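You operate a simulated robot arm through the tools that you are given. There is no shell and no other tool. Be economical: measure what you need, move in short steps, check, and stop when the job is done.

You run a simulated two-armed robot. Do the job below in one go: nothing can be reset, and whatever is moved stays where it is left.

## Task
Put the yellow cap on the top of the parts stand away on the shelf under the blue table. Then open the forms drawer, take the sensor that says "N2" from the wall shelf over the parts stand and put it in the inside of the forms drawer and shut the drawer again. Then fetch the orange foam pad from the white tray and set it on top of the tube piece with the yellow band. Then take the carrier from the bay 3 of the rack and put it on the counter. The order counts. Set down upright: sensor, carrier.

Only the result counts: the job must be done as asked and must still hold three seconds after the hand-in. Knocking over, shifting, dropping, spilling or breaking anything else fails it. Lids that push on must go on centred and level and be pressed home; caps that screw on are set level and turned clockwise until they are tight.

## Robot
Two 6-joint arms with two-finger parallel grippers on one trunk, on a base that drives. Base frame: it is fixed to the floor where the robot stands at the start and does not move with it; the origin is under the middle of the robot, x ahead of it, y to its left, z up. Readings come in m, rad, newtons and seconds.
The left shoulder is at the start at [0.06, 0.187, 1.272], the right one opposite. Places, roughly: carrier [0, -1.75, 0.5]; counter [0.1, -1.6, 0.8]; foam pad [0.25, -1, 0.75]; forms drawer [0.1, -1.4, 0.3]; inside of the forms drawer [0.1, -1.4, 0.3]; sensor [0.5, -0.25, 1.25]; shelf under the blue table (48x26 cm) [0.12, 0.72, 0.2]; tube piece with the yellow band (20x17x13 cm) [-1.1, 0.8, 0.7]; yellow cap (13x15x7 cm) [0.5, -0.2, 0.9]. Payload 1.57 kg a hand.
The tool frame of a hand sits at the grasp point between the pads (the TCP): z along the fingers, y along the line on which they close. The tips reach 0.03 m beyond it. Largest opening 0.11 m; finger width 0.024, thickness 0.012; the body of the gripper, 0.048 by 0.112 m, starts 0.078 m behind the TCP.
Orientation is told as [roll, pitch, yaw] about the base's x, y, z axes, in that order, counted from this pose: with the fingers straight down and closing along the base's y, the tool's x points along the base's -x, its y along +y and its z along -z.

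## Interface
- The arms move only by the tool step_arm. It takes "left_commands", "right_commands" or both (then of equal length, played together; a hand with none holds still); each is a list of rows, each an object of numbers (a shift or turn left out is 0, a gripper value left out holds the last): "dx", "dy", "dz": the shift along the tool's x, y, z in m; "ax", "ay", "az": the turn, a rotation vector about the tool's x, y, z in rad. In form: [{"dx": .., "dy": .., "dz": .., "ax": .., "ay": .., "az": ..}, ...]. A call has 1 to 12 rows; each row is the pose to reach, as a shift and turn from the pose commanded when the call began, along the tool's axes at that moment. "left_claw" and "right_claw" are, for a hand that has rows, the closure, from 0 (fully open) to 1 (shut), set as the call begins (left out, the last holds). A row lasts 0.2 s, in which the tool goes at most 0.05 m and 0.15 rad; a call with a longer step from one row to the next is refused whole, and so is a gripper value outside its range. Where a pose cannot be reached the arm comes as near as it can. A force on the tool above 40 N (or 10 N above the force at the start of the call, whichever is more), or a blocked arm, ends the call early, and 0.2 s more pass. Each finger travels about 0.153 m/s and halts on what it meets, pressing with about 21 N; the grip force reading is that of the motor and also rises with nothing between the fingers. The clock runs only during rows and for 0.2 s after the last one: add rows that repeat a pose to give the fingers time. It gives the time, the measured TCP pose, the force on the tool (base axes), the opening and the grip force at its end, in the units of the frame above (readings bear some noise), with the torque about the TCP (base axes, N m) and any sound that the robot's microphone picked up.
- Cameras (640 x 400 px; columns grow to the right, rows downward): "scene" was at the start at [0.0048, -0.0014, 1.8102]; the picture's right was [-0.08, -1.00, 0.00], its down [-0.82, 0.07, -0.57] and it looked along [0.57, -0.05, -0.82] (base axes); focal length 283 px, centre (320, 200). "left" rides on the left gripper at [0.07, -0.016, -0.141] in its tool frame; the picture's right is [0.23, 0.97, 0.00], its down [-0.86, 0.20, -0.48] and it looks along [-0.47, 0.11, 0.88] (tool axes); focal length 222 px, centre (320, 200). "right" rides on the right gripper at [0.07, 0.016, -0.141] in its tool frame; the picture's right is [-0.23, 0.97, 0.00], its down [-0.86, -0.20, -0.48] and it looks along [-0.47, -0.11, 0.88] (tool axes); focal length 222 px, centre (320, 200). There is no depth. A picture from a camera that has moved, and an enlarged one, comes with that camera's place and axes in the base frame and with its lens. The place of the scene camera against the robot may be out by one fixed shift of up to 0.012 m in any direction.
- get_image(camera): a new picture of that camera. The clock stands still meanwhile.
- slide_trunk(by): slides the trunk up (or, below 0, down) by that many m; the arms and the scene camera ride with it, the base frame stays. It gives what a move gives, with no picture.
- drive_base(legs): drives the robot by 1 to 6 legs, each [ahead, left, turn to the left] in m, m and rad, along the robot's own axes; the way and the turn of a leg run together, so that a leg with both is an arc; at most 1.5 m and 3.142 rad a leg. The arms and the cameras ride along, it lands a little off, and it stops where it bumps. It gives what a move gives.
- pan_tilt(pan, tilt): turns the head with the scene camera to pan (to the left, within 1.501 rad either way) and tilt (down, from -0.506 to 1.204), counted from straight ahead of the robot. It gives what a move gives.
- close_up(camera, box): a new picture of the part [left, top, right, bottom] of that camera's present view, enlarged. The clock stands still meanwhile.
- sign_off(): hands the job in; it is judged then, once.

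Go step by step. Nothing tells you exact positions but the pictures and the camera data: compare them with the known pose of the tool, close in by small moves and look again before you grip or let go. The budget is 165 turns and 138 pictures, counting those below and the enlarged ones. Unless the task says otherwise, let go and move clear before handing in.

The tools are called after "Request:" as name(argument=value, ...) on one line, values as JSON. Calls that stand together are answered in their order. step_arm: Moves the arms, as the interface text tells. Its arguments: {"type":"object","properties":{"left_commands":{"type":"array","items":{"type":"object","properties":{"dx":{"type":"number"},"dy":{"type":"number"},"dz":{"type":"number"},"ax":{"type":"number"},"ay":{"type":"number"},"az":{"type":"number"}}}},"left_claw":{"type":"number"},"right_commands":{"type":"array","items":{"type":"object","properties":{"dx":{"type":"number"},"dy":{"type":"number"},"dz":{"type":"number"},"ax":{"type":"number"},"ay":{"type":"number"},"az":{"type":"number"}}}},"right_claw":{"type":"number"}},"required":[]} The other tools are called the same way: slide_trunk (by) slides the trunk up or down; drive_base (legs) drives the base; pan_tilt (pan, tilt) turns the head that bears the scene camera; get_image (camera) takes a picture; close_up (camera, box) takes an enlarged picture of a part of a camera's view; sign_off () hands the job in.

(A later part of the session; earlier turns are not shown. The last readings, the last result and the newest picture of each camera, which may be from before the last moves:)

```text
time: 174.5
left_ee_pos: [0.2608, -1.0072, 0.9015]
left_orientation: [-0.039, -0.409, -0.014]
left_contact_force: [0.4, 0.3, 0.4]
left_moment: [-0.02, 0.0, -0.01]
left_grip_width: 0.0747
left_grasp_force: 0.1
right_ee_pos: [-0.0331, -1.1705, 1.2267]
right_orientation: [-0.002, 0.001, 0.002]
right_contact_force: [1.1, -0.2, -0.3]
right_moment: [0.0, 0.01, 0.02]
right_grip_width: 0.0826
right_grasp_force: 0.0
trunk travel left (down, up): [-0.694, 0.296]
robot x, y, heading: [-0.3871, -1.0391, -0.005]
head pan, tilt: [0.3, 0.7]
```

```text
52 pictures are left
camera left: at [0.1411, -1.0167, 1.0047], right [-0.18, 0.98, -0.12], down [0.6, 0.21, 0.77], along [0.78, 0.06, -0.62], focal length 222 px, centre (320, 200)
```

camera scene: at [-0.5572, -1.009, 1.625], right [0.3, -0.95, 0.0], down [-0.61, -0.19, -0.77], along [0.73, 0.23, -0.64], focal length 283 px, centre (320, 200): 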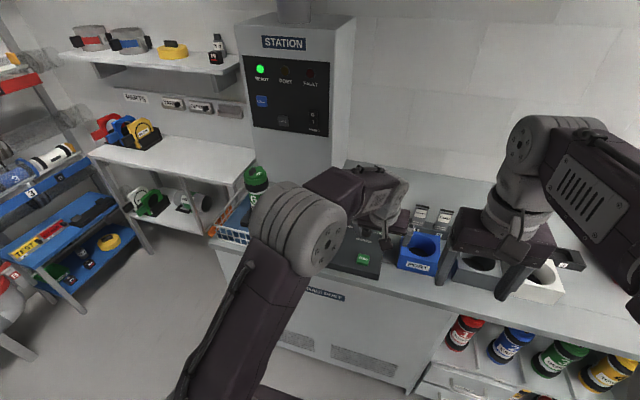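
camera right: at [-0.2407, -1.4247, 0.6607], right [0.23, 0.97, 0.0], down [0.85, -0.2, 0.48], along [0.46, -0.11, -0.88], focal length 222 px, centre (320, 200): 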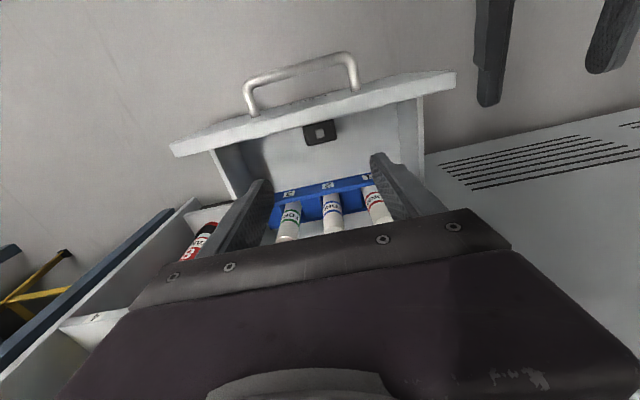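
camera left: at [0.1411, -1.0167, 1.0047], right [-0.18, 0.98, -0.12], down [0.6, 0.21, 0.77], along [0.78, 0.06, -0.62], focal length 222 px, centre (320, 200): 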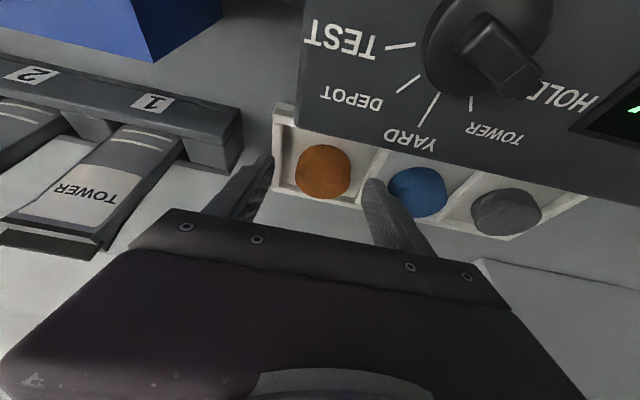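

Request:
step_arm(left_commands=[{"dx": 0.0035, "dy": 0.003, "dz": 0.008}, {"dx": 0.006, "dy": 0.003, "dz": 0.0145}, {"dx": 0.006, "dy": 0.003, "dz": 0.0145}])

Request:
close_up(camera="left", box=[220, 100, 420, 225])

```text
time: 175.1
left_ee_pos: [0.2659, -1.0077, 0.9006]
left_orientation: [-0.043, -0.437, -0.014]
left_contact_force: [0.9, 0.0, 11.2]
left_moment: [0.25, 0.47, 0.0]
left_grip_width: 0.0737
left_grasp_force: 0.0
right_ee_pos: [-0.0386, -1.1709, 1.2268]
right_orientation: [0.0, -0.001, 0.002]
right_contact_force: [0.4, 0.6, 0.5]
right_moment: [0.0, 0.01, -0.01]
right_grip_width: 0.0824
right_grasp_force: 0.1
trunk travel left (down, up): [-0.694, 0.296]
robot x, y, heading: [-0.3888, -1.0381, 0.005]
head pan, tilt: [0.3, 0.7]
stopped in row 2 (left hand): the force on the tool passed its limit (the readings are from after the stop); the commanded pose is now the measured one
```

```text
3.20 times, centred on (320, 162) of left
camera zoom: at [0.1424, -1.0144, 1.0003], right [-0.17, 0.98, -0.13], down [0.58, 0.21, 0.79], along [0.8, 0.06, -0.6], focal length 711 px, centre (320, 320)
```

zoom: 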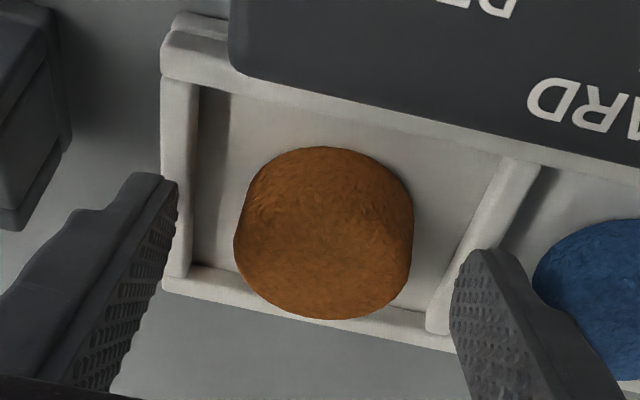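

The fingertips landed on the tray dividers (wall tops z≈0.869). The pad rises only ~1 cm above them, so I want vertical fingers. I lift, drive a little closer and straighten the hand.

Request:
step_arm(left_commands=[{"dx": -0.008, "dz": -0.018}, {"dx": -0.017, "dz": -0.036}, {"dx": -0.02, "dz": -0.07}])

Request:
drive_base(legs=[[0.07, 0, 0]])

Request:
step_arm(left_commands=[{"ax": 0.01, "ay": 0.11, "dx": 0.01}, {"ax": 0.02, "ay": 0.22, "dx": 0.02}, {"ax": 0.03, "ay": 0.33, "dx": 0.03}, {"ax": 0.04, "ay": 0.43, "dx": 0.04}, {"ax": 0.04, "ay": 0.43, "dx": 0.04}])

Request:
get_image(camera="left")

```text
time: 175.9
left_ee_pos: [0.2535, -1.0037, 0.9701]
left_orientation: [-0.041, -0.426, -0.013]
left_contact_force: [-0.4, -0.8, -0.1]
left_moment: [-0.01, 0.0, -0.02]
left_grip_width: 0.0748
left_grasp_force: 0.0
right_ee_pos: [-0.0369, -1.1719, 1.2262]
right_orientation: [-0.001, -0.002, 0.002]
right_contact_force: [-0.1, 0.0, 0.9]
right_moment: [0.0, 0.01, 0.0]
right_grip_width: 0.0828
right_grasp_force: 0.0
trunk travel left (down, up): [-0.694, 0.296]
robot x, y, heading: [-0.3884, -1.0376, 0.003]
head pan, tilt: [0.3, 0.7]
```

```text
time: 176.9
left_ee_pos: [0.3262, -1.0033, 0.969]
left_orientation: [-0.042, -0.427, -0.013]
left_contact_force: [0.6, -0.2, -0.1]
left_moment: [0.01, 0.03, -0.02]
left_grip_width: 0.0748
left_grasp_force: 0.1
right_ee_pos: [0.0343, -1.1712, 1.2267]
right_orientation: [0.001, -0.001, 0.002]
right_contact_force: [0.9, 0.2, 0.2]
right_moment: [-0.02, 0.01, 0.04]
right_grip_width: 0.0829
right_grasp_force: 0.1
trunk travel left (down, up): [-0.694, 0.296]
robot x, y, heading: [-0.3172, -1.039, 0.003]
head pan, tilt: [0.3, 0.7]
```

```text
time: 178.1
left_ee_pos: [0.2672, -0.9966, 0.9517]
left_orientation: [-0.079, 0.004, -0.041]
left_contact_force: [0.3, 1.1, 0.2]
left_moment: [0.02, -0.01, 0.02]
left_grip_width: 0.0751
left_grasp_force: 0.0
left hand out of reach, approached as far as the arm can: row 3, 4, 5
right_ee_pos: [0.0362, -1.1717, 1.2254]
right_orientation: [0.002, 0.001, 0.003]
right_contact_force: [-0.1, -0.1, -0.3]
right_moment: [0.02, 0.02, 0.01]
right_grip_width: 0.0825
right_grasp_force: 0.1
trunk travel left (down, up): [-0.694, 0.296]
robot x, y, heading: [-0.3136, -1.0422, 0.004]
head pan, tilt: [0.3, 0.7]
```

```text
50 pictures are left
camera left: at [0.1991, -0.9991, 1.0953], right [-0.19, 0.98, -0.07], down [0.87, 0.2, 0.46], along [0.46, 0.02, -0.89], focal length 222 px, centre (320, 200)
```

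left: 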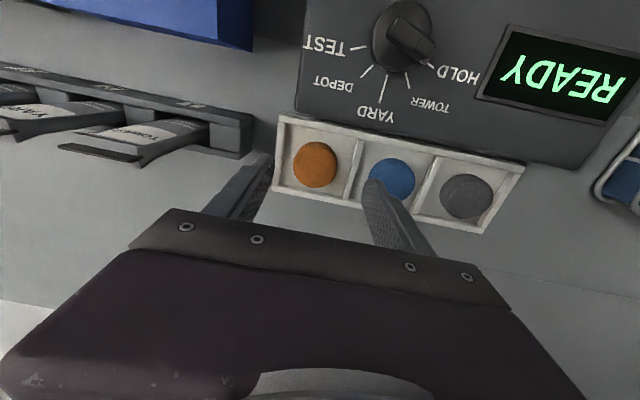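

Request:
step_arm(left_commands=[{"ax": -0.04, "az": -0.02, "dx": -0.002, "dy": -0.003, "dz": 0.015}, {"ax": -0.079, "az": -0.041, "dx": -0.004, "dy": -0.005, "dz": 0.03}, {"ax": -0.079, "az": -0.041, "dx": -0.004, "dy": -0.005, "dz": 0.03}], left_claw=0.34)

Request:
get_image(camera="left")

```text
time: 178.9
left_ee_pos: [0.2627, -1.0019, 0.9217]
left_orientation: [0.004, 0.004, 0.0]
left_contact_force: [-1.0, 0.3, -0.1]
left_moment: [0.01, 0.04, 0.02]
left_grip_width: 0.0727
left_grasp_force: 0.1
left hand out of reach, approached as far as the arm can: row 1, 2, 3
right_ee_pos: [0.0364, -1.1709, 1.2269]
right_orientation: [0.0, 0.0, 0.001]
right_contact_force: [0.6, 0.1, 0.1]
right_moment: [0.03, 0.0, -0.01]
right_grip_width: 0.0824
right_grasp_force: 0.1
trunk travel left (down, up): [-0.694, 0.296]
robot x, y, heading: [-0.3156, -1.0387, 0.002]
head pan, tilt: [0.3, 0.7]
```

```text
49 pictures are left
camera left: at [0.1937, -1.0171, 1.0647], right [-0.23, 0.97, 0.0], down [0.86, 0.2, 0.48], along [0.46, 0.11, -0.88], focal length 222 px, centre (320, 200)
```

left: 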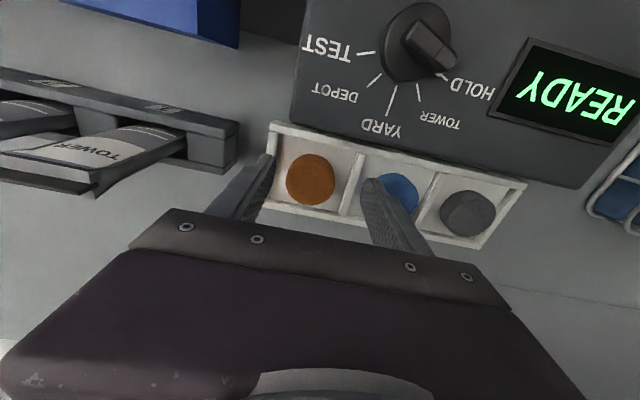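

Request:
drive_base(legs=[[0.025, 0, 0]])

Request:
get_image(camera="left")

```text
time: 179.7
left_ee_pos: [0.2843, -1.0016, 0.9258]
left_orientation: [0.003, 0.001, 0.002]
left_contact_force: [0.1, -0.4, 0.4]
left_moment: [-0.03, -0.05, -0.01]
left_grip_width: 0.0728
left_grasp_force: 0.1
right_ee_pos: [0.0564, -1.1706, 1.2287]
right_orientation: [0.0, -0.005, 0.002]
right_contact_force: [-1.1, -0.1, 0.2]
right_moment: [0.04, -0.06, 0.01]
right_grip_width: 0.0827
right_grasp_force: 0.0
trunk travel left (down, up): [-0.694, 0.296]
robot x, y, heading: [-0.2905, -1.0352, 0.002]
head pan, tilt: [0.3, 0.7]
```

```text
48 pictures are left
camera left: at [0.2148, -1.0174, 1.067], right [-0.23, 0.97, 0.0], down [0.86, 0.2, 0.48], along [0.47, 0.11, -0.88], focal length 222 px, centre (320, 200)
```

left: 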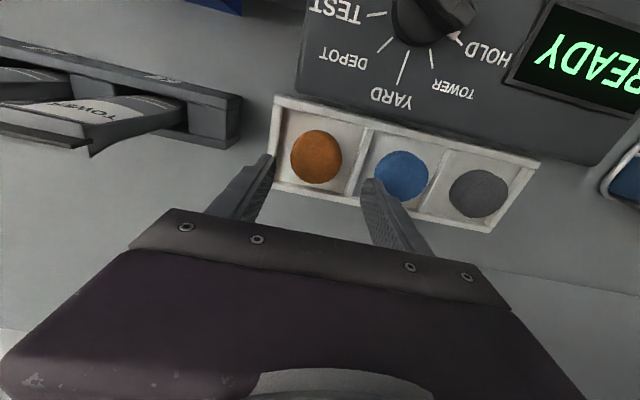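

Request:
step_arm(left_commands=[{"dx": 0.004, "dy": -0.001, "dz": 0.012}, {"dx": 0.007, "dy": -0.002, "dz": 0.0235}, {"dx": 0.007, "dy": -0.002, "dz": 0.0235}])

Request:
get_image(camera="left")

```text
time: 180.5
left_ee_pos: [0.2838, -1.0025, 0.899]
left_orientation: [0.005, 0.007, 0.001]
left_contact_force: [0.5, 0.0, -0.3]
left_moment: [0.01, 0.03, 0.0]
left_grip_width: 0.0728
left_grasp_force: 0.1
right_ee_pos: [0.0628, -1.1715, 1.227]
right_orientation: [0.001, 0.0, 0.002]
right_contact_force: [-0.4, -0.3, -0.3]
right_moment: [0.01, 0.01, -0.04]
right_grip_width: 0.0825
right_grasp_force: 0.1
trunk travel left (down, up): [-0.694, 0.296]
robot x, y, heading: [-0.2909, -1.0375, 0.004]
head pan, tilt: [0.3, 0.7]
```

```text
47 pictures are left
camera left: at [0.2153, -1.0189, 1.0415], right [-0.23, 0.97, 0.0], down [0.86, 0.2, 0.47], along [0.46, 0.11, -0.88], focal length 222 px, centre (320, 200)
```

left: 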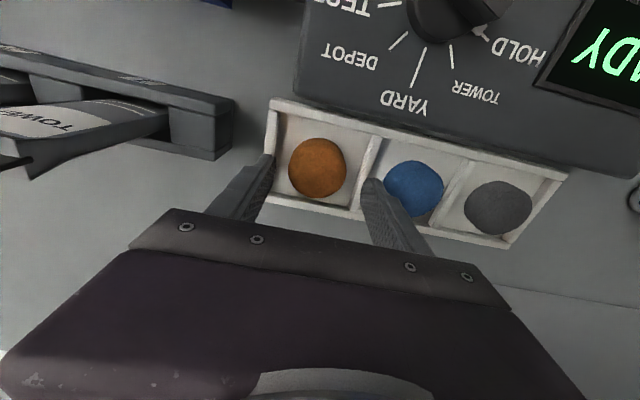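

Pad is at x≈0.274 while the hand is at 0.284; I shift back 9 mm and close.

Request:
step_arm(left_commands=[{"dx": 0.009}, {"dx": 0.009}])

Request:
step_arm(left_commands=[{}, {}, {}], left_claw=1)

Request:
get_image(camera="left")

```text
time: 181.1
left_ee_pos: [0.2826, -1.0063, 0.8998]
left_orientation: [0.003, 0.008, 0.0]
left_contact_force: [0.4, -0.3, 0.4]
left_moment: [0.02, -0.03, -0.01]
left_grip_width: 0.0726
left_grasp_force: 0.0
left hand out of reach, approached as far as the arm can: row 1, 2
right_ee_pos: [0.0619, -1.1711, 1.227]
right_orientation: [0.001, -0.001, 0.001]
right_contact_force: [0.3, -0.3, 0.0]
right_moment: [0.02, 0.01, -0.01]
right_grip_width: 0.0827
right_grasp_force: 0.1
trunk travel left (down, up): [-0.694, 0.296]
robot x, y, heading: [-0.2914, -1.0367, 0.002]
head pan, tilt: [0.3, 0.7]
```

```text
time: 181.9
left_ee_pos: [0.282, -1.0057, 0.8995]
left_orientation: [0.005, 0.005, 0.0]
left_contact_force: [-0.1, -1.0, 0.3]
left_moment: [-0.07, 0.01, 0.03]
left_grip_width: 0.0429
left_grasp_force: 21.2
right_ee_pos: [0.0619, -1.171, 1.2269]
right_orientation: [0.001, 0.0, 0.002]
right_contact_force: [0.4, 0.1, 0.2]
right_moment: [0.0, -0.02, -0.01]
right_grip_width: 0.0826
right_grasp_force: 0.0
trunk travel left (down, up): [-0.694, 0.296]
robot x, y, heading: [-0.2883, -1.0362, 0.003]
head pan, tilt: [0.3, 0.7]
```

```text
46 pictures are left
camera left: at [0.2135, -1.0219, 1.0425], right [-0.23, 0.97, 0.0], down [0.86, 0.2, 0.47], along [0.46, 0.11, -0.88], focal length 222 px, centre (320, 200)
```

left: 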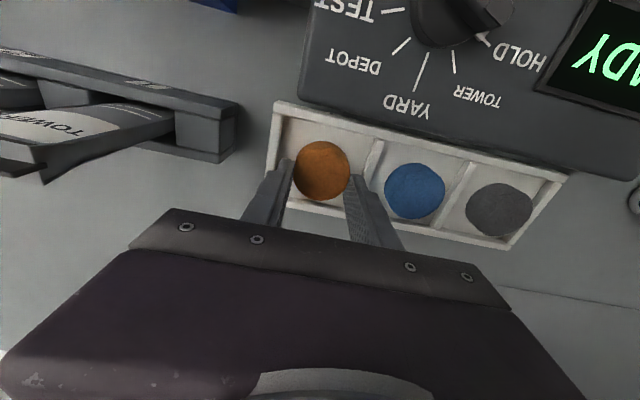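

The pad is gripped. I lift it with the trunk and check.

Request:
slide_trunk(by=0.1)

Request:
get_image(camera="left")

```text
time: 183.2
left_ee_pos: [0.2812, -1.0064, 0.9997]
left_orientation: [0.003, 0.007, -0.001]
left_contact_force: [0.2, -1.0, -0.5]
left_moment: [-0.01, -0.01, 0.01]
left_grip_width: 0.0429
left_grasp_force: 21.3
right_ee_pos: [0.0611, -1.1705, 1.3266]
right_orientation: [0.001, -0.001, 0.001]
right_contact_force: [0.1, 0.0, 0.4]
right_moment: [0.01, -0.02, -0.01]
right_grip_width: 0.0826
right_grasp_force: 0.1
trunk travel left (down, up): [-0.794, 0.196]
robot x, y, heading: [-0.2974, -1.0377, 0.0]
head pan, tilt: [0.3, 0.7]
```

```text
45 pictures are left
camera left: at [0.2136, -1.022, 1.1423], right [-0.23, 0.97, 0.01], down [0.86, 0.2, 0.47], along [0.46, 0.11, -0.88], focal length 222 px, centre (320, 200)
```

left: 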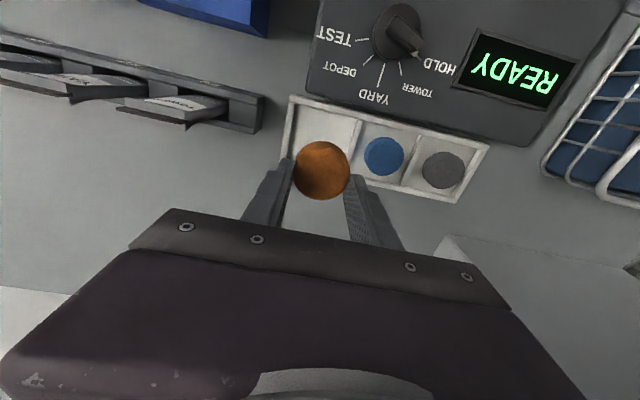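

The pad is in hand. I back away and turn left to look for the tube piece with the yellow band.

Request:
drive_base(legs=[[-0.65, 0, 0], [0, 0.85, 1.571]])

Request:
pan_tilt(pan=0.1, tilt=0.6)

Request:
get_image(camera="scene")

```text
time: 191.0
left_ee_pos: [-1.4914, 0.0925, 1.0005]
left_orientation: [0.002, 0.008, 1.53]
left_contact_force: [0.6, -0.7, -0.2]
left_moment: [0.0, 0.02, 0.0]
left_grip_width: 0.0428
left_grasp_force: 20.8
right_ee_pos: [-1.3364, -0.1357, 1.3268]
right_orientation: [0.0, -0.001, 1.531]
right_contact_force: [-0.5, -0.7, 0.3]
right_moment: [0.0, 0.01, -0.02]
right_grip_width: 0.0826
right_grasp_force: 0.1
trunk travel left (down, up): [-0.794, 0.196]
robot x, y, heading: [-1.4833, -0.4835, 1.528]
head pan, tilt: [0.3, 0.7]
cut short: leg 2
```

```text
time: 191.7
left_ee_pos: [-1.4912, 0.0917, 0.9995]
left_orientation: [0.005, 0.006, 1.528]
left_contact_force: [0.5, -0.1, -0.2]
left_moment: [-0.02, -0.01, 0.02]
left_grip_width: 0.0429
left_grasp_force: 21.0
right_ee_pos: [-1.3359, -0.1359, 1.3274]
right_orientation: [0.003, 0.0, 1.531]
right_contact_force: [0.2, -0.3, -0.7]
right_moment: [0.01, -0.03, -0.01]
right_grip_width: 0.0825
right_grasp_force: 0.1
trunk travel left (down, up): [-0.794, 0.196]
robot x, y, heading: [-1.4851, -0.4779, 1.532]
head pan, tilt: [0.099, 0.6]
```

```text
44 pictures are left
camera scene: at [-1.4984, -0.4484, 1.7336], right [1.0, 0.06, 0.0], down [0.03, -0.56, -0.82], along [-0.05, 0.82, -0.57], focal length 283 px, centre (320, 200)
```

scene: 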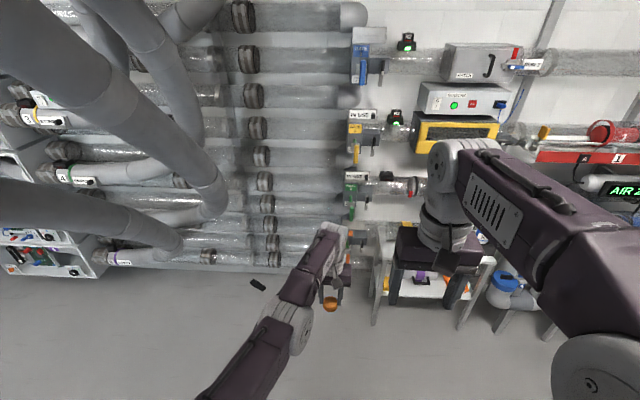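

The table with the tube piece is behind the right arm in view. I strafe right to line up.

Request:
drive_base(legs=[[0.2, -0.36, 0.04]])

Request:
get_image(camera="scene")

```text
time: 194.3
left_ee_pos: [-1.1399, 0.2855, 0.9994]
left_orientation: [0.002, 0.009, 1.571]
left_contact_force: [-0.5, 0.0, 0.7]
left_moment: [0.03, 0.0, 0.01]
left_grip_width: 0.0429
left_grasp_force: 20.9
right_ee_pos: [-0.9757, 0.0651, 1.3266]
right_orientation: [0.001, 0.002, 1.574]
right_contact_force: [0.0, 0.3, 0.1]
right_moment: [-0.02, -0.06, -0.03]
right_grip_width: 0.0824
right_grasp_force: 0.2
trunk travel left (down, up): [-0.794, 0.196]
robot x, y, heading: [-1.105, -0.286, 1.57]
head pan, tilt: [0.099, 0.6]
```

```text
43 pictures are left
camera scene: at [-1.1245, -0.2543, 1.7336], right [0.99, 0.1, 0.0], down [0.06, -0.56, -0.83], along [-0.08, 0.82, -0.56], focal length 283 px, centre (320, 200)
```

scene: 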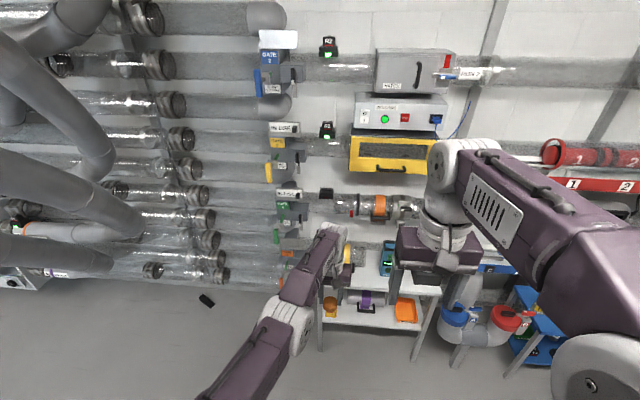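

Request:
close_up(camera="scene", box=[300, 220, 460, 320])

Request:
get_image(camera="left")

```text
4.00 times, centred on (380, 270) of scene
camera zoom: at [-1.1245, -0.2543, 1.7336], right [0.99, 0.1, 0.0], down [0.06, -0.56, -0.83], along [-0.08, 0.82, -0.56], focal length 1131 px, centre (80, -80)
```

zoom: 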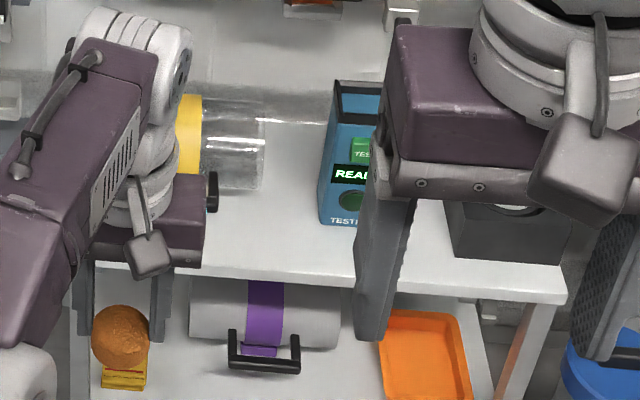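

```text
41 pictures are left
camera left: at [-1.1229, 0.218, 1.1427], right [-0.97, -0.23, 0.0], down [-0.2, 0.86, 0.47], along [-0.11, 0.46, -0.88], focal length 222 px, centre (320, 200)
```

left: 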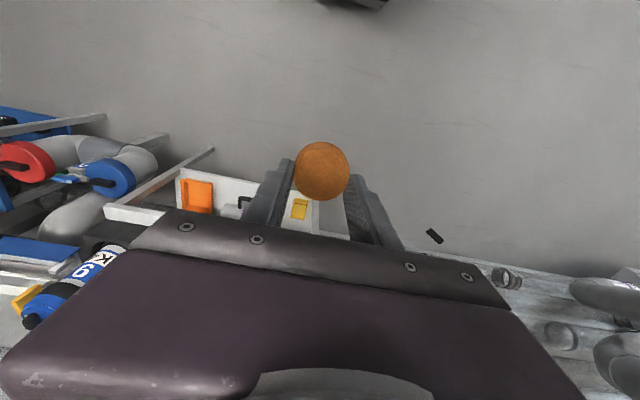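

The tube lies along x with its band near [-1.09, 0.78]. I drive ahead 30 cm and look down on it with the left camera.

Request:
drive_base(legs=[[0.3, 0, 0]])

Request:
get_image(camera="left")

Request:
get_image(camera="scene")

```text
time: 196.4
left_ee_pos: [-1.1357, 0.5933, 1.0012]
left_orientation: [0.002, 0.005, 1.567]
left_contact_force: [-0.1, 1.3, -0.2]
left_moment: [0.01, 0.02, 0.01]
left_grip_width: 0.0428
left_grasp_force: 21.0
right_ee_pos: [-0.9716, 0.3708, 1.3269]
right_orientation: [0.0, 0.0, 1.567]
right_contact_force: [-0.5, -1.6, 0.3]
right_moment: [-0.02, 0.0, 0.0]
right_grip_width: 0.0822
right_grasp_force: 0.0
trunk travel left (down, up): [-0.794, 0.196]
robot x, y, heading: [-1.1047, 0.0215, 1.563]
head pan, tilt: [0.099, 0.6]
```

```text
40 pictures are left
camera left: at [-1.1186, 0.5249, 1.1432], right [-0.98, -0.22, 0.0], down [-0.19, 0.86, 0.47], along [-0.11, 0.46, -0.88], focal length 222 px, centre (320, 200)
```

left: 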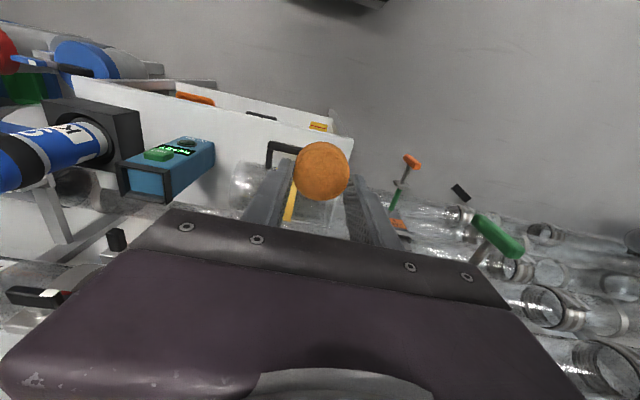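

```text
39 pictures are left
camera scene: at [-1.1223, 0.0521, 1.7337], right [1.0, 0.09, 0.0], down [0.05, -0.56, -0.83], along [-0.08, 0.82, -0.56], focal length 283 px, centre (320, 200)
```

scene: 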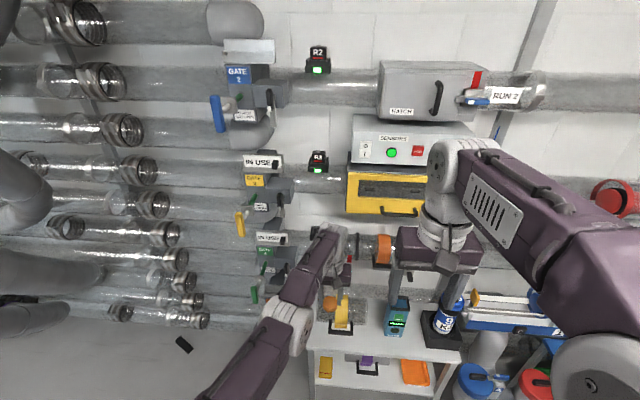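

Request:
close_up(camera="scene", box=[290, 270, 410, 345])

Request:
close_up(camera="left", box=[200, 110, 400, 235])

```text
5.33 times, centred on (350, 308) of scene
camera zoom: at [-1.1223, 0.0521, 1.7337], right [1.0, 0.09, 0.0], down [0.05, -0.56, -0.83], along [-0.08, 0.82, -0.56], focal length 1508 px, centre (160, -373)
```

zoom: 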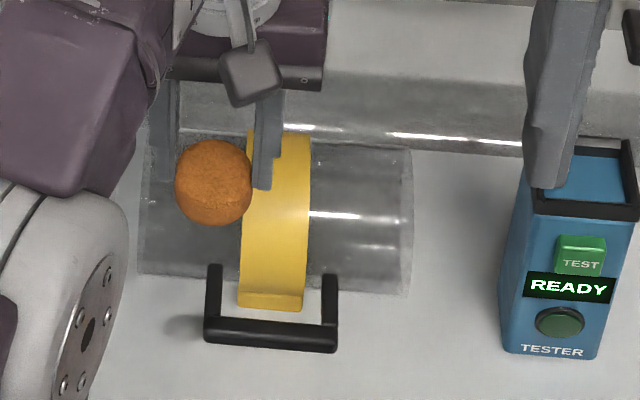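

```text
3.20 times, centred on (300, 172) of left
camera zoom: at [-1.1186, 0.5249, 1.1432], right [-0.98, -0.22, 0.0], down [-0.19, 0.86, 0.47], along [-0.11, 0.46, -0.88], focal length 711 px, centre (384, 288)
```

zoom: 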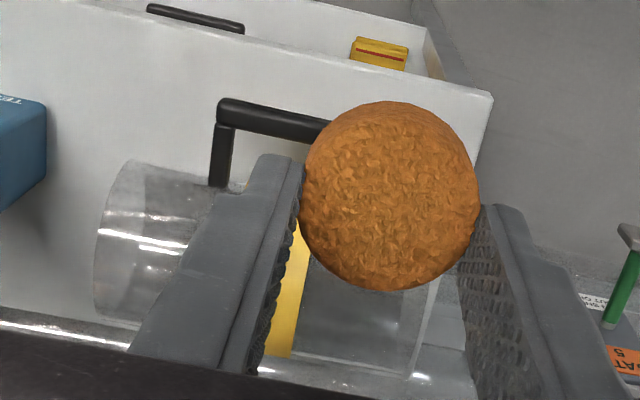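

Geometry: tube axis at y≈0.742, top of the yellow band at about [-1.104, 0.742, 0.794]. I drive to put the pad above it.

Request:
drive_base(legs=[[0.15, -0.032, 0.007]])

Request:
close_up(camera="left", box=[200, 60, 440, 240])

Request:
get_image(camera="scene")

```text
time: 197.8
left_ee_pos: [-1.1098, 0.7408, 1.002]
left_orientation: [0.003, 0.006, 1.578]
left_contact_force: [0.0, -0.7, 0.1]
left_moment: [0.01, -0.01, -0.02]
left_grip_width: 0.0429
left_grasp_force: 21.5
right_ee_pos: [-0.9432, 0.5202, 1.3275]
right_orientation: [-0.001, -0.002, 1.577]
right_contact_force: [1.2, -0.6, 0.5]
right_moment: [0.02, 0.04, -0.01]
right_grip_width: 0.0825
right_grasp_force: 0.0
trunk travel left (down, up): [-0.794, 0.196]
robot x, y, heading: [-1.0747, 0.1699, 1.578]
head pan, tilt: [0.099, 0.6]
```

```text
2.22 times, centred on (320, 150) of left
camera zoom: at [-1.0926, 0.6735, 1.1435], right [-0.97, -0.23, 0.0], down [-0.2, 0.86, 0.47], along [-0.11, 0.46, -0.88], focal length 494 px, centre (320, 311)
```

zoom: 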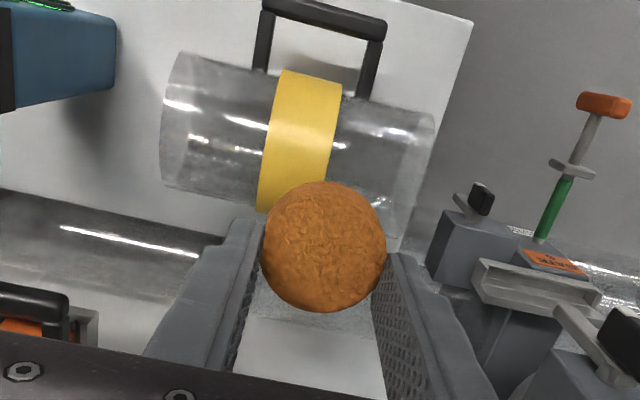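

```text
35 pictures are left
camera scene: at [-1.0913, 0.2004, 1.7337], right [0.99, 0.11, 0.0], down [0.06, -0.56, -0.83], along [-0.09, 0.82, -0.56], focal length 283 px, centre (320, 200)
```

scene: 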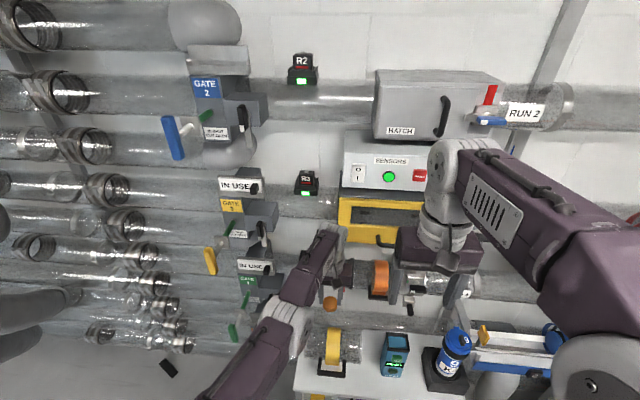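

Nearly there: I need +1.4 cm in x and +0.7 cm in y. Then I lower with the trunk.

Request:
step_arm(left_commands=[{"dx": -0.007, "dy": -0.0145}, {"dx": -0.007, "dy": -0.0145}])

Request:
slide_trunk(by=-0.12)

Request:
close_up(camera="left", box=[200, 60, 440, 240])

Request:
close_up(camera="scene", box=[270, 200, 430, 300])

```text
time: 198.4
left_ee_pos: [-1.1035, 0.7446, 0.9998]
left_orientation: [0.004, 0.005, 1.575]
left_contact_force: [0.2, 0.7, -1.0]
left_moment: [0.01, -0.01, -0.02]
left_grip_width: 0.0429
left_grasp_force: 21.1
left hand out of reach, approached as far as the arm can: row 1, 2
right_ee_pos: [-0.944, 0.5223, 1.3267]
right_orientation: [-0.001, 0.0, 1.579]
right_contact_force: [0.1, -0.5, 1.1]
right_moment: [-0.03, 0.0, 0.0]
right_grip_width: 0.0825
right_grasp_force: 0.1
trunk travel left (down, up): [-0.794, 0.196]
robot x, y, heading: [-1.0784, 0.1743, 1.581]
head pan, tilt: [0.099, 0.6]
```

```text
time: 199.9
left_ee_pos: [-1.1032, 0.7447, 0.8797]
left_orientation: [0.003, 0.008, 1.576]
left_contact_force: [0.0, 0.4, 0.1]
left_moment: [0.01, -0.02, -0.03]
left_grip_width: 0.0429
left_grasp_force: 20.9
right_ee_pos: [-0.9438, 0.5226, 1.2067]
right_orientation: [0.0, 0.001, 1.578]
right_contact_force: [-0.9, -0.8, -0.7]
right_moment: [0.02, 0.02, -0.01]
right_grip_width: 0.0824
right_grasp_force: 0.1
trunk travel left (down, up): [-0.674, 0.316]
robot x, y, heading: [-1.0757, 0.1699, 1.575]
head pan, tilt: [0.099, 0.6]
```

```text
2.22 times, centred on (320, 150) of left
camera zoom: at [-1.0858, 0.6765, 1.0223], right [-0.97, -0.23, 0.0], down [-0.2, 0.86, 0.47], along [-0.11, 0.46, -0.88], focal length 494 px, centre (320, 311)
```

zoom: 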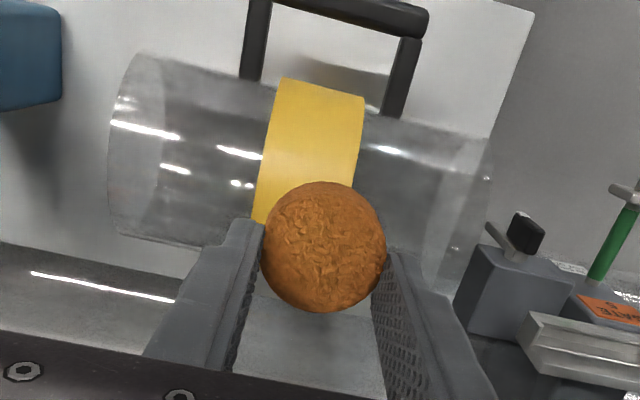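

```text
4.00 times, centred on (350, 250) of scene
camera zoom: at [-1.0906, 0.2034, 1.6137], right [0.99, 0.11, 0.0], down [0.06, -0.56, -0.83], along [-0.09, 0.82, -0.56], focal length 1131 px, centre (200, 0)
```

zoom: 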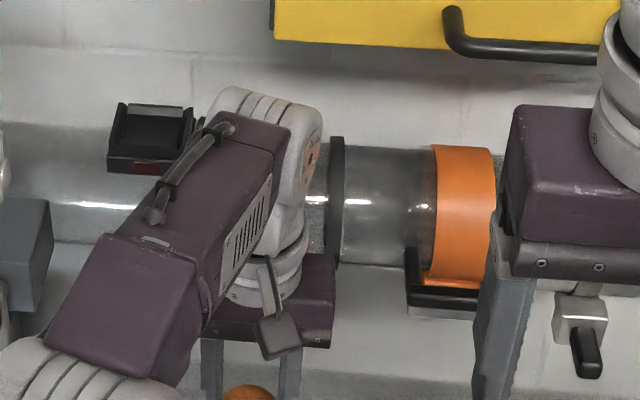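

The pad is centred in y; the band centre is at x≈-1.094, 9 mm to the right. A tiny base turn corrects this.

Request:
drive_base(legs=[[0.003, 0, -0.016]])

Request:
slide_trunk(by=-0.025)

Request:
close_up(camera="left", box=[200, 60, 440, 240])

```text
time: 200.7
left_ee_pos: [-1.0938, 0.7483, 0.8803]
left_orientation: [0.004, 0.006, 1.561]
left_contact_force: [0.3, 0.1, 0.2]
left_moment: [0.0, 0.0, 0.0]
left_grip_width: 0.0427
left_grasp_force: 20.8
right_ee_pos: [-0.9377, 0.5235, 1.2068]
right_orientation: [0.0, -0.001, 1.562]
right_contact_force: [-0.9, 0.6, -0.1]
right_moment: [-0.01, 0.01, 0.0]
right_grip_width: 0.0826
right_grasp_force: 0.1
trunk travel left (down, up): [-0.674, 0.316]
robot x, y, heading: [-1.0781, 0.1737, 1.561]
head pan, tilt: [0.099, 0.6]
```

```text
time: 201.4
left_ee_pos: [-1.0943, 0.7476, 0.8551]
left_orientation: [0.004, 0.008, 1.562]
left_contact_force: [0.2, -0.4, 0.5]
left_moment: [-0.05, 0.01, 0.0]
left_grip_width: 0.0428
left_grasp_force: 21.0
right_ee_pos: [-0.9373, 0.5241, 1.181]
right_orientation: [0.0, 0.001, 1.562]
right_contact_force: [0.2, -0.4, 0.4]
right_moment: [-0.02, -0.04, 0.0]
right_grip_width: 0.0823
right_grasp_force: 0.2
trunk travel left (down, up): [-0.649, 0.341]
robot x, y, heading: [-1.0735, 0.175, 1.562]
head pan, tilt: [0.099, 0.6]
```

```text
2.22 times, centred on (320, 150) of left
camera zoom: at [-1.0776, 0.6797, 0.9971], right [-0.98, -0.22, 0.0], down [-0.19, 0.86, 0.47], along [-0.11, 0.46, -0.88], focal length 494 px, centre (320, 311)
```

zoom: 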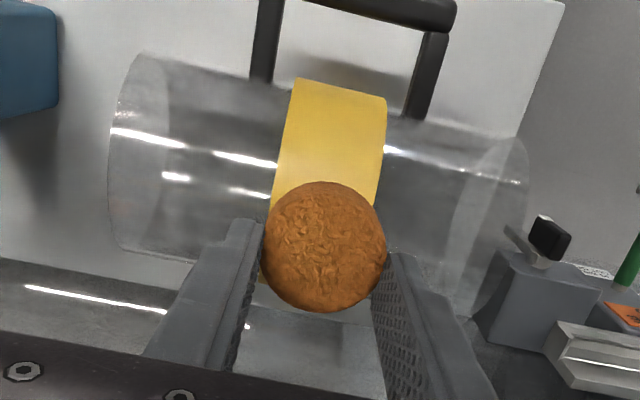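

Well centred. I lower until contact.

Request:
slide_trunk(by=-0.012)

Request:
slide_trunk(by=-0.006)

```text
time: 202.0
left_ee_pos: [-1.094, 0.7478, 0.8431]
left_orientation: [0.004, 0.007, 1.561]
left_contact_force: [-0.1, -0.3, 0.1]
left_moment: [0.01, 0.04, -0.02]
left_grip_width: 0.0428
left_grasp_force: 21.3
right_ee_pos: [-0.9376, 0.5236, 1.1702]
right_orientation: [0.0, 0.0, 1.562]
right_contact_force: [0.7, -0.1, 0.6]
right_moment: [-0.03, 0.02, 0.01]
right_grip_width: 0.0827
right_grasp_force: 0.1
trunk travel left (down, up): [-0.637, 0.353]
robot x, y, heading: [-1.0752, 0.1738, 1.557]
head pan, tilt: [0.099, 0.6]
```

```text
time: 202.5
left_ee_pos: [-1.0951, 0.748, 0.8366]
left_orientation: [0.005, 0.007, 1.56]
left_contact_force: [0.0, -0.5, 0.9]
left_moment: [0.0, -0.01, -0.01]
left_grip_width: 0.0428
left_grasp_force: 21.4
right_ee_pos: [-0.9377, 0.5233, 1.1635]
right_orientation: [-0.001, -0.001, 1.562]
right_contact_force: [0.0, -0.5, -0.2]
right_moment: [-0.02, 0.0, -0.02]
right_grip_width: 0.0824
right_grasp_force: 0.1
trunk travel left (down, up): [-0.631, 0.359]
robot x, y, heading: [-1.0736, 0.174, 1.566]
head pan, tilt: [0.099, 0.6]
```

Request:
slide_trunk(by=-0.004)

Request:
slide_trunk(by=-0.004)

Request:
close_up(camera="left", box=[200, 60, 440, 240])

```text
time: 203.0
left_ee_pos: [-1.094, 0.7483, 0.833]
left_orientation: [0.004, 0.008, 1.558]
left_contact_force: [-0.2, -0.2, -0.7]
left_moment: [-0.01, -0.01, -0.04]
left_grip_width: 0.0429
left_grasp_force: 21.2
right_ee_pos: [-0.938, 0.5235, 1.1605]
right_orientation: [0.0, 0.0, 1.561]
right_contact_force: [0.0, 0.0, 0.3]
right_moment: [-0.02, 0.0, 0.03]
right_grip_width: 0.0826
right_grasp_force: 0.0
trunk travel left (down, up): [-0.627, 0.363]
robot x, y, heading: [-1.0746, 0.1771, 1.561]
head pan, tilt: [0.099, 0.6]
```

```text
time: 203.6
left_ee_pos: [-1.0941, 0.7481, 0.829]
left_orientation: [0.002, 0.008, 1.56]
left_contact_force: [-0.8, -0.3, 0.0]
left_moment: [-0.01, 0.03, -0.03]
left_grip_width: 0.0431
left_grasp_force: 21.1
right_ee_pos: [-0.9373, 0.5237, 1.156]
right_orientation: [0.0, -0.001, 1.561]
right_contact_force: [-0.1, 0.0, 0.6]
right_moment: [-0.01, -0.01, 0.01]
right_grip_width: 0.0827
right_grasp_force: 0.0
trunk travel left (down, up): [-0.623, 0.367]
robot x, y, heading: [-1.0741, 0.1743, 1.563]
head pan, tilt: [0.099, 0.6]
```

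```text
2.22 times, centred on (320, 150) of left
camera zoom: at [-1.0776, 0.6798, 0.9711], right [-0.98, -0.22, 0.0], down [-0.19, 0.86, 0.47], along [-0.11, 0.46, -0.88], focal length 494 px, centre (320, 311)
```

zoom: 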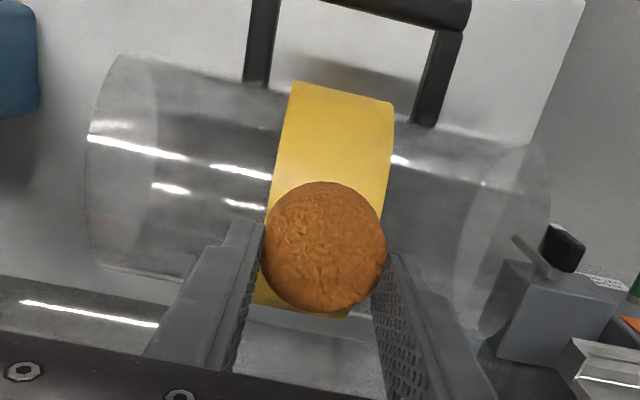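

Request:
slide_trunk(by=-0.005)

Request:
slide_trunk(by=-0.004)

```text
time: 204.1
left_ee_pos: [-1.0925, 0.7489, 0.8234]
left_orientation: [0.004, 0.007, 1.561]
left_contact_force: [0.0, -0.6, 0.4]
left_moment: [0.0, 0.02, -0.03]
left_grip_width: 0.0428
left_grasp_force: 21.7
right_ee_pos: [-0.9376, 0.5246, 1.1504]
right_orientation: [0.0, 0.002, 1.563]
right_contact_force: [-0.8, 0.3, 0.0]
right_moment: [0.03, -0.03, 0.01]
right_grip_width: 0.0825
right_grasp_force: 0.1
trunk travel left (down, up): [-0.618, 0.372]
robot x, y, heading: [-1.0748, 0.1728, 1.565]
head pan, tilt: [0.099, 0.6]
```

```text
time: 204.6
left_ee_pos: [-1.094, 0.7483, 0.8193]
left_orientation: [0.005, 0.008, 1.561]
left_contact_force: [1.1, 0.9, -0.3]
left_moment: [-0.05, 0.01, -0.02]
left_grip_width: 0.0428
left_grasp_force: 20.9
right_ee_pos: [-0.9365, 0.523, 1.1455]
right_orientation: [0.0, 0.001, 1.562]
right_contact_force: [0.5, -0.1, 0.0]
right_moment: [0.02, 0.0, -0.02]
right_grip_width: 0.0826
right_grasp_force: 0.0
trunk travel left (down, up): [-0.614, 0.376]
robot x, y, heading: [-1.0753, 0.1723, 1.565]
head pan, tilt: [0.099, 0.6]
```

Request:
slide_trunk(by=-0.005)

Request:
slide_trunk(by=-0.005)

Request:
close_up(camera="left", box=[200, 60, 440, 240])

```text
time: 205.2
left_ee_pos: [-1.0939, 0.7477, 0.8146]
left_orientation: [0.004, 0.009, 1.559]
left_contact_force: [0.5, 0.1, -0.2]
left_moment: [0.01, 0.0, -0.05]
left_grip_width: 0.0428
left_grasp_force: 21.0
right_ee_pos: [-0.9372, 0.5239, 1.1405]
right_orientation: [-0.001, -0.002, 1.562]
right_contact_force: [0.3, -0.5, 0.4]
right_moment: [-0.02, -0.02, -0.01]
right_grip_width: 0.0828
right_grasp_force: 0.1
trunk travel left (down, up): [-0.609, 0.381]
robot x, y, heading: [-1.0743, 0.1766, 1.56]
head pan, tilt: [0.099, 0.6]
```

```text
time: 205.7
left_ee_pos: [-1.094, 0.7479, 0.809]
left_orientation: [0.005, 0.008, 1.562]
left_contact_force: [1.0, 0.0, 0.0]
left_moment: [0.03, 0.02, 0.0]
left_grip_width: 0.0431
left_grasp_force: 20.4
right_ee_pos: [-0.9378, 0.5238, 1.137]
right_orientation: [-0.001, 0.0, 1.562]
right_contact_force: [-0.6, -0.1, 0.4]
right_moment: [0.02, 0.0, -0.01]
right_grip_width: 0.0821
right_grasp_force: 0.1
trunk travel left (down, up): [-0.604, 0.386]
robot x, y, heading: [-1.0779, 0.1743, 1.559]
head pan, tilt: [0.099, 0.6]
```

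```text
2.22 times, centred on (320, 150) of left
camera zoom: at [-1.0776, 0.6797, 0.9521], right [-0.98, -0.22, 0.0], down [-0.19, 0.86, 0.47], along [-0.11, 0.46, -0.88], focal length 494 px, centre (320, 311)
```

zoom: 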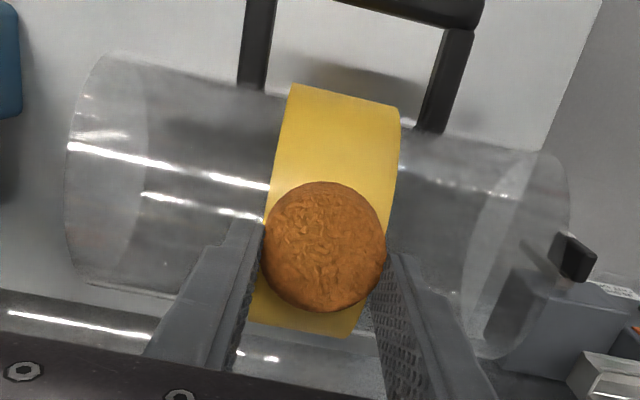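

Still no contact. I keep lowering in small steps.

Request:
slide_trunk(by=-0.005)

Request:
slide_trunk(by=-0.005)

Request:
slide_trunk(by=-0.004)

Request:
close_up(camera="left", box=[200, 60, 440, 240])

```text
time: 206.3
left_ee_pos: [-1.094, 0.7468, 0.8077]
left_orientation: [0.002, 0.002, 1.561]
left_contact_force: [-0.1, -0.2, 18.9]
left_moment: [-0.12, -0.02, -0.01]
left_grip_width: 0.0429
left_grasp_force: 20.9
right_ee_pos: [-0.9387, 0.5225, 1.132]
right_orientation: [0.0, -0.001, 1.561]
right_contact_force: [-1.2, 0.4, -1.0]
right_moment: [-0.02, 0.02, 0.0]
right_grip_width: 0.0826
right_grasp_force: 0.1
trunk travel left (down, up): [-0.599, 0.391]
robot x, y, heading: [-1.0739, 0.1719, 1.555]
head pan, tilt: [0.099, 0.6]
```

```text
time: 206.8
left_ee_pos: [-1.0943, 0.7479, 0.8017]
left_orientation: [0.003, 0.001, 1.561]
left_contact_force: [-0.8, 3.8, 26.0]
left_moment: [0.09, -0.04, -0.03]
left_grip_width: 0.0441
left_grasp_force: 20.9
right_ee_pos: [-0.936, 0.5206, 1.1276]
right_orientation: [0.0, -0.002, 1.563]
right_contact_force: [-0.3, -1.2, -0.1]
right_moment: [0.01, 0.01, 0.01]
right_grip_width: 0.0822
right_grasp_force: 0.1
trunk travel left (down, up): [-0.594, 0.396]
robot x, y, heading: [-1.0743, 0.1736, 1.561]
head pan, tilt: [0.099, 0.6]
```

```text
time: 207.3
left_ee_pos: [-1.0944, 0.7465, 0.7968]
left_orientation: [0.002, 0.005, 1.561]
left_contact_force: [0.5, 2.7, 24.4]
left_moment: [0.06, -0.16, -0.03]
left_grip_width: 0.0435
left_grasp_force: 21.2
right_ee_pos: [-0.937, 0.5218, 1.1226]
right_orientation: [0.001, 0.0, 1.561]
right_contact_force: [0.1, 0.3, 0.3]
right_moment: [-0.01, 0.0, -0.04]
right_grip_width: 0.0827
right_grasp_force: 0.0
trunk travel left (down, up): [-0.59, 0.4]
robot x, y, heading: [-1.0762, 0.1764, 1.561]
head pan, tilt: [0.099, 0.6]
```

```text
2.22 times, centred on (320, 150) of left
camera zoom: at [-1.0775, 0.6777, 0.9392], right [-0.98, -0.22, 0.0], down [-0.19, 0.86, 0.48], along [-0.11, 0.46, -0.88], focal length 494 px, centre (320, 311)
```

zoom: 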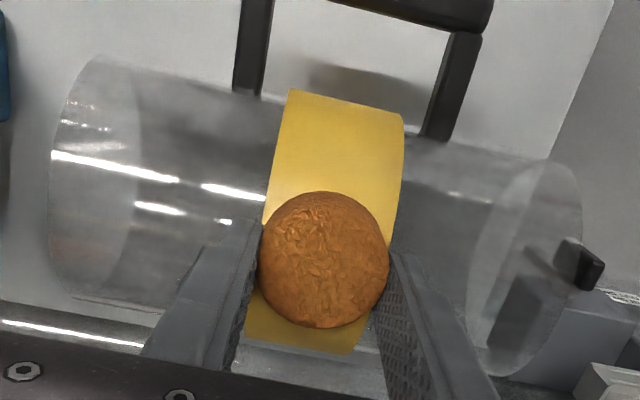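

Contact with about 24 N: the pad sits on the band. I open the fingers slightly and rise straight up.

Request:
step_arm(left_commands=[{}, {}, {}], left_claw=0.42)

Request:
close_up(camera="left", box=[200, 60, 440, 240])

```text
time: 208.1
left_ee_pos: [-1.0941, 0.7456, 0.7966]
left_orientation: [0.002, 0.008, 1.561]
left_contact_force: [-0.2, -1.7, 0.7]
left_moment: [0.08, -0.02, 0.01]
left_grip_width: 0.0632
left_grasp_force: 0.1
right_ee_pos: [-0.9381, 0.5225, 1.1228]
right_orientation: [-0.001, -0.001, 1.562]
right_contact_force: [-0.1, -0.4, 0.4]
right_moment: [0.03, 0.0, -0.02]
right_grip_width: 0.0825
right_grasp_force: 0.0
trunk travel left (down, up): [-0.59, 0.4]
robot x, y, heading: [-1.0756, 0.1756, 1.56]
head pan, tilt: [0.099, 0.6]
```

```text
2.22 times, centred on (320, 150) of left
camera zoom: at [-1.0776, 0.6786, 0.9377], right [-0.98, -0.22, 0.01], down [-0.19, 0.86, 0.47], along [-0.11, 0.46, -0.88], focal length 494 px, centre (320, 311)
```

zoom: 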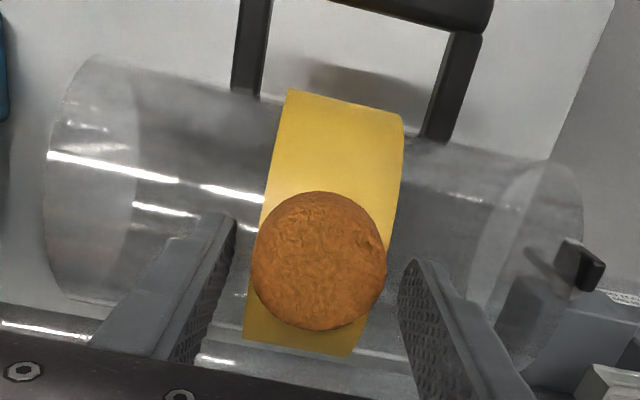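

The pad rests on its own. I raise and check.

Request:
slide_trunk(by=0.12)

Request:
get_image(camera="left")

```text
time: 209.6
left_ee_pos: [-1.0946, 0.7479, 0.9152]
left_orientation: [0.004, 0.007, 1.562]
left_contact_force: [0.6, -0.3, 0.1]
left_moment: [0.0, -0.02, 0.03]
left_grip_width: 0.064
left_grasp_force: 0.0
right_ee_pos: [-0.9376, 0.524, 1.2421]
right_orientation: [0.0, 0.001, 1.562]
right_contact_force: [0.1, -0.5, -0.5]
right_moment: [-0.01, -0.01, 0.0]
right_grip_width: 0.0827
right_grasp_force: 0.0
trunk travel left (down, up): [-0.71, 0.28]
robot x, y, heading: [-1.0722, 0.1735, 1.563]
head pan, tilt: [0.099, 0.6]
```

```text
27 pictures are left
camera left: at [-1.0776, 0.6798, 1.058], right [-0.98, -0.22, 0.0], down [-0.19, 0.86, 0.47], along [-0.11, 0.46, -0.88], focal length 222 px, centre (320, 200)
```

left: 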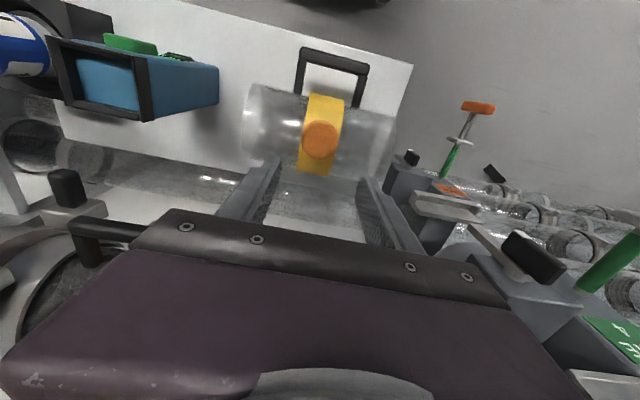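

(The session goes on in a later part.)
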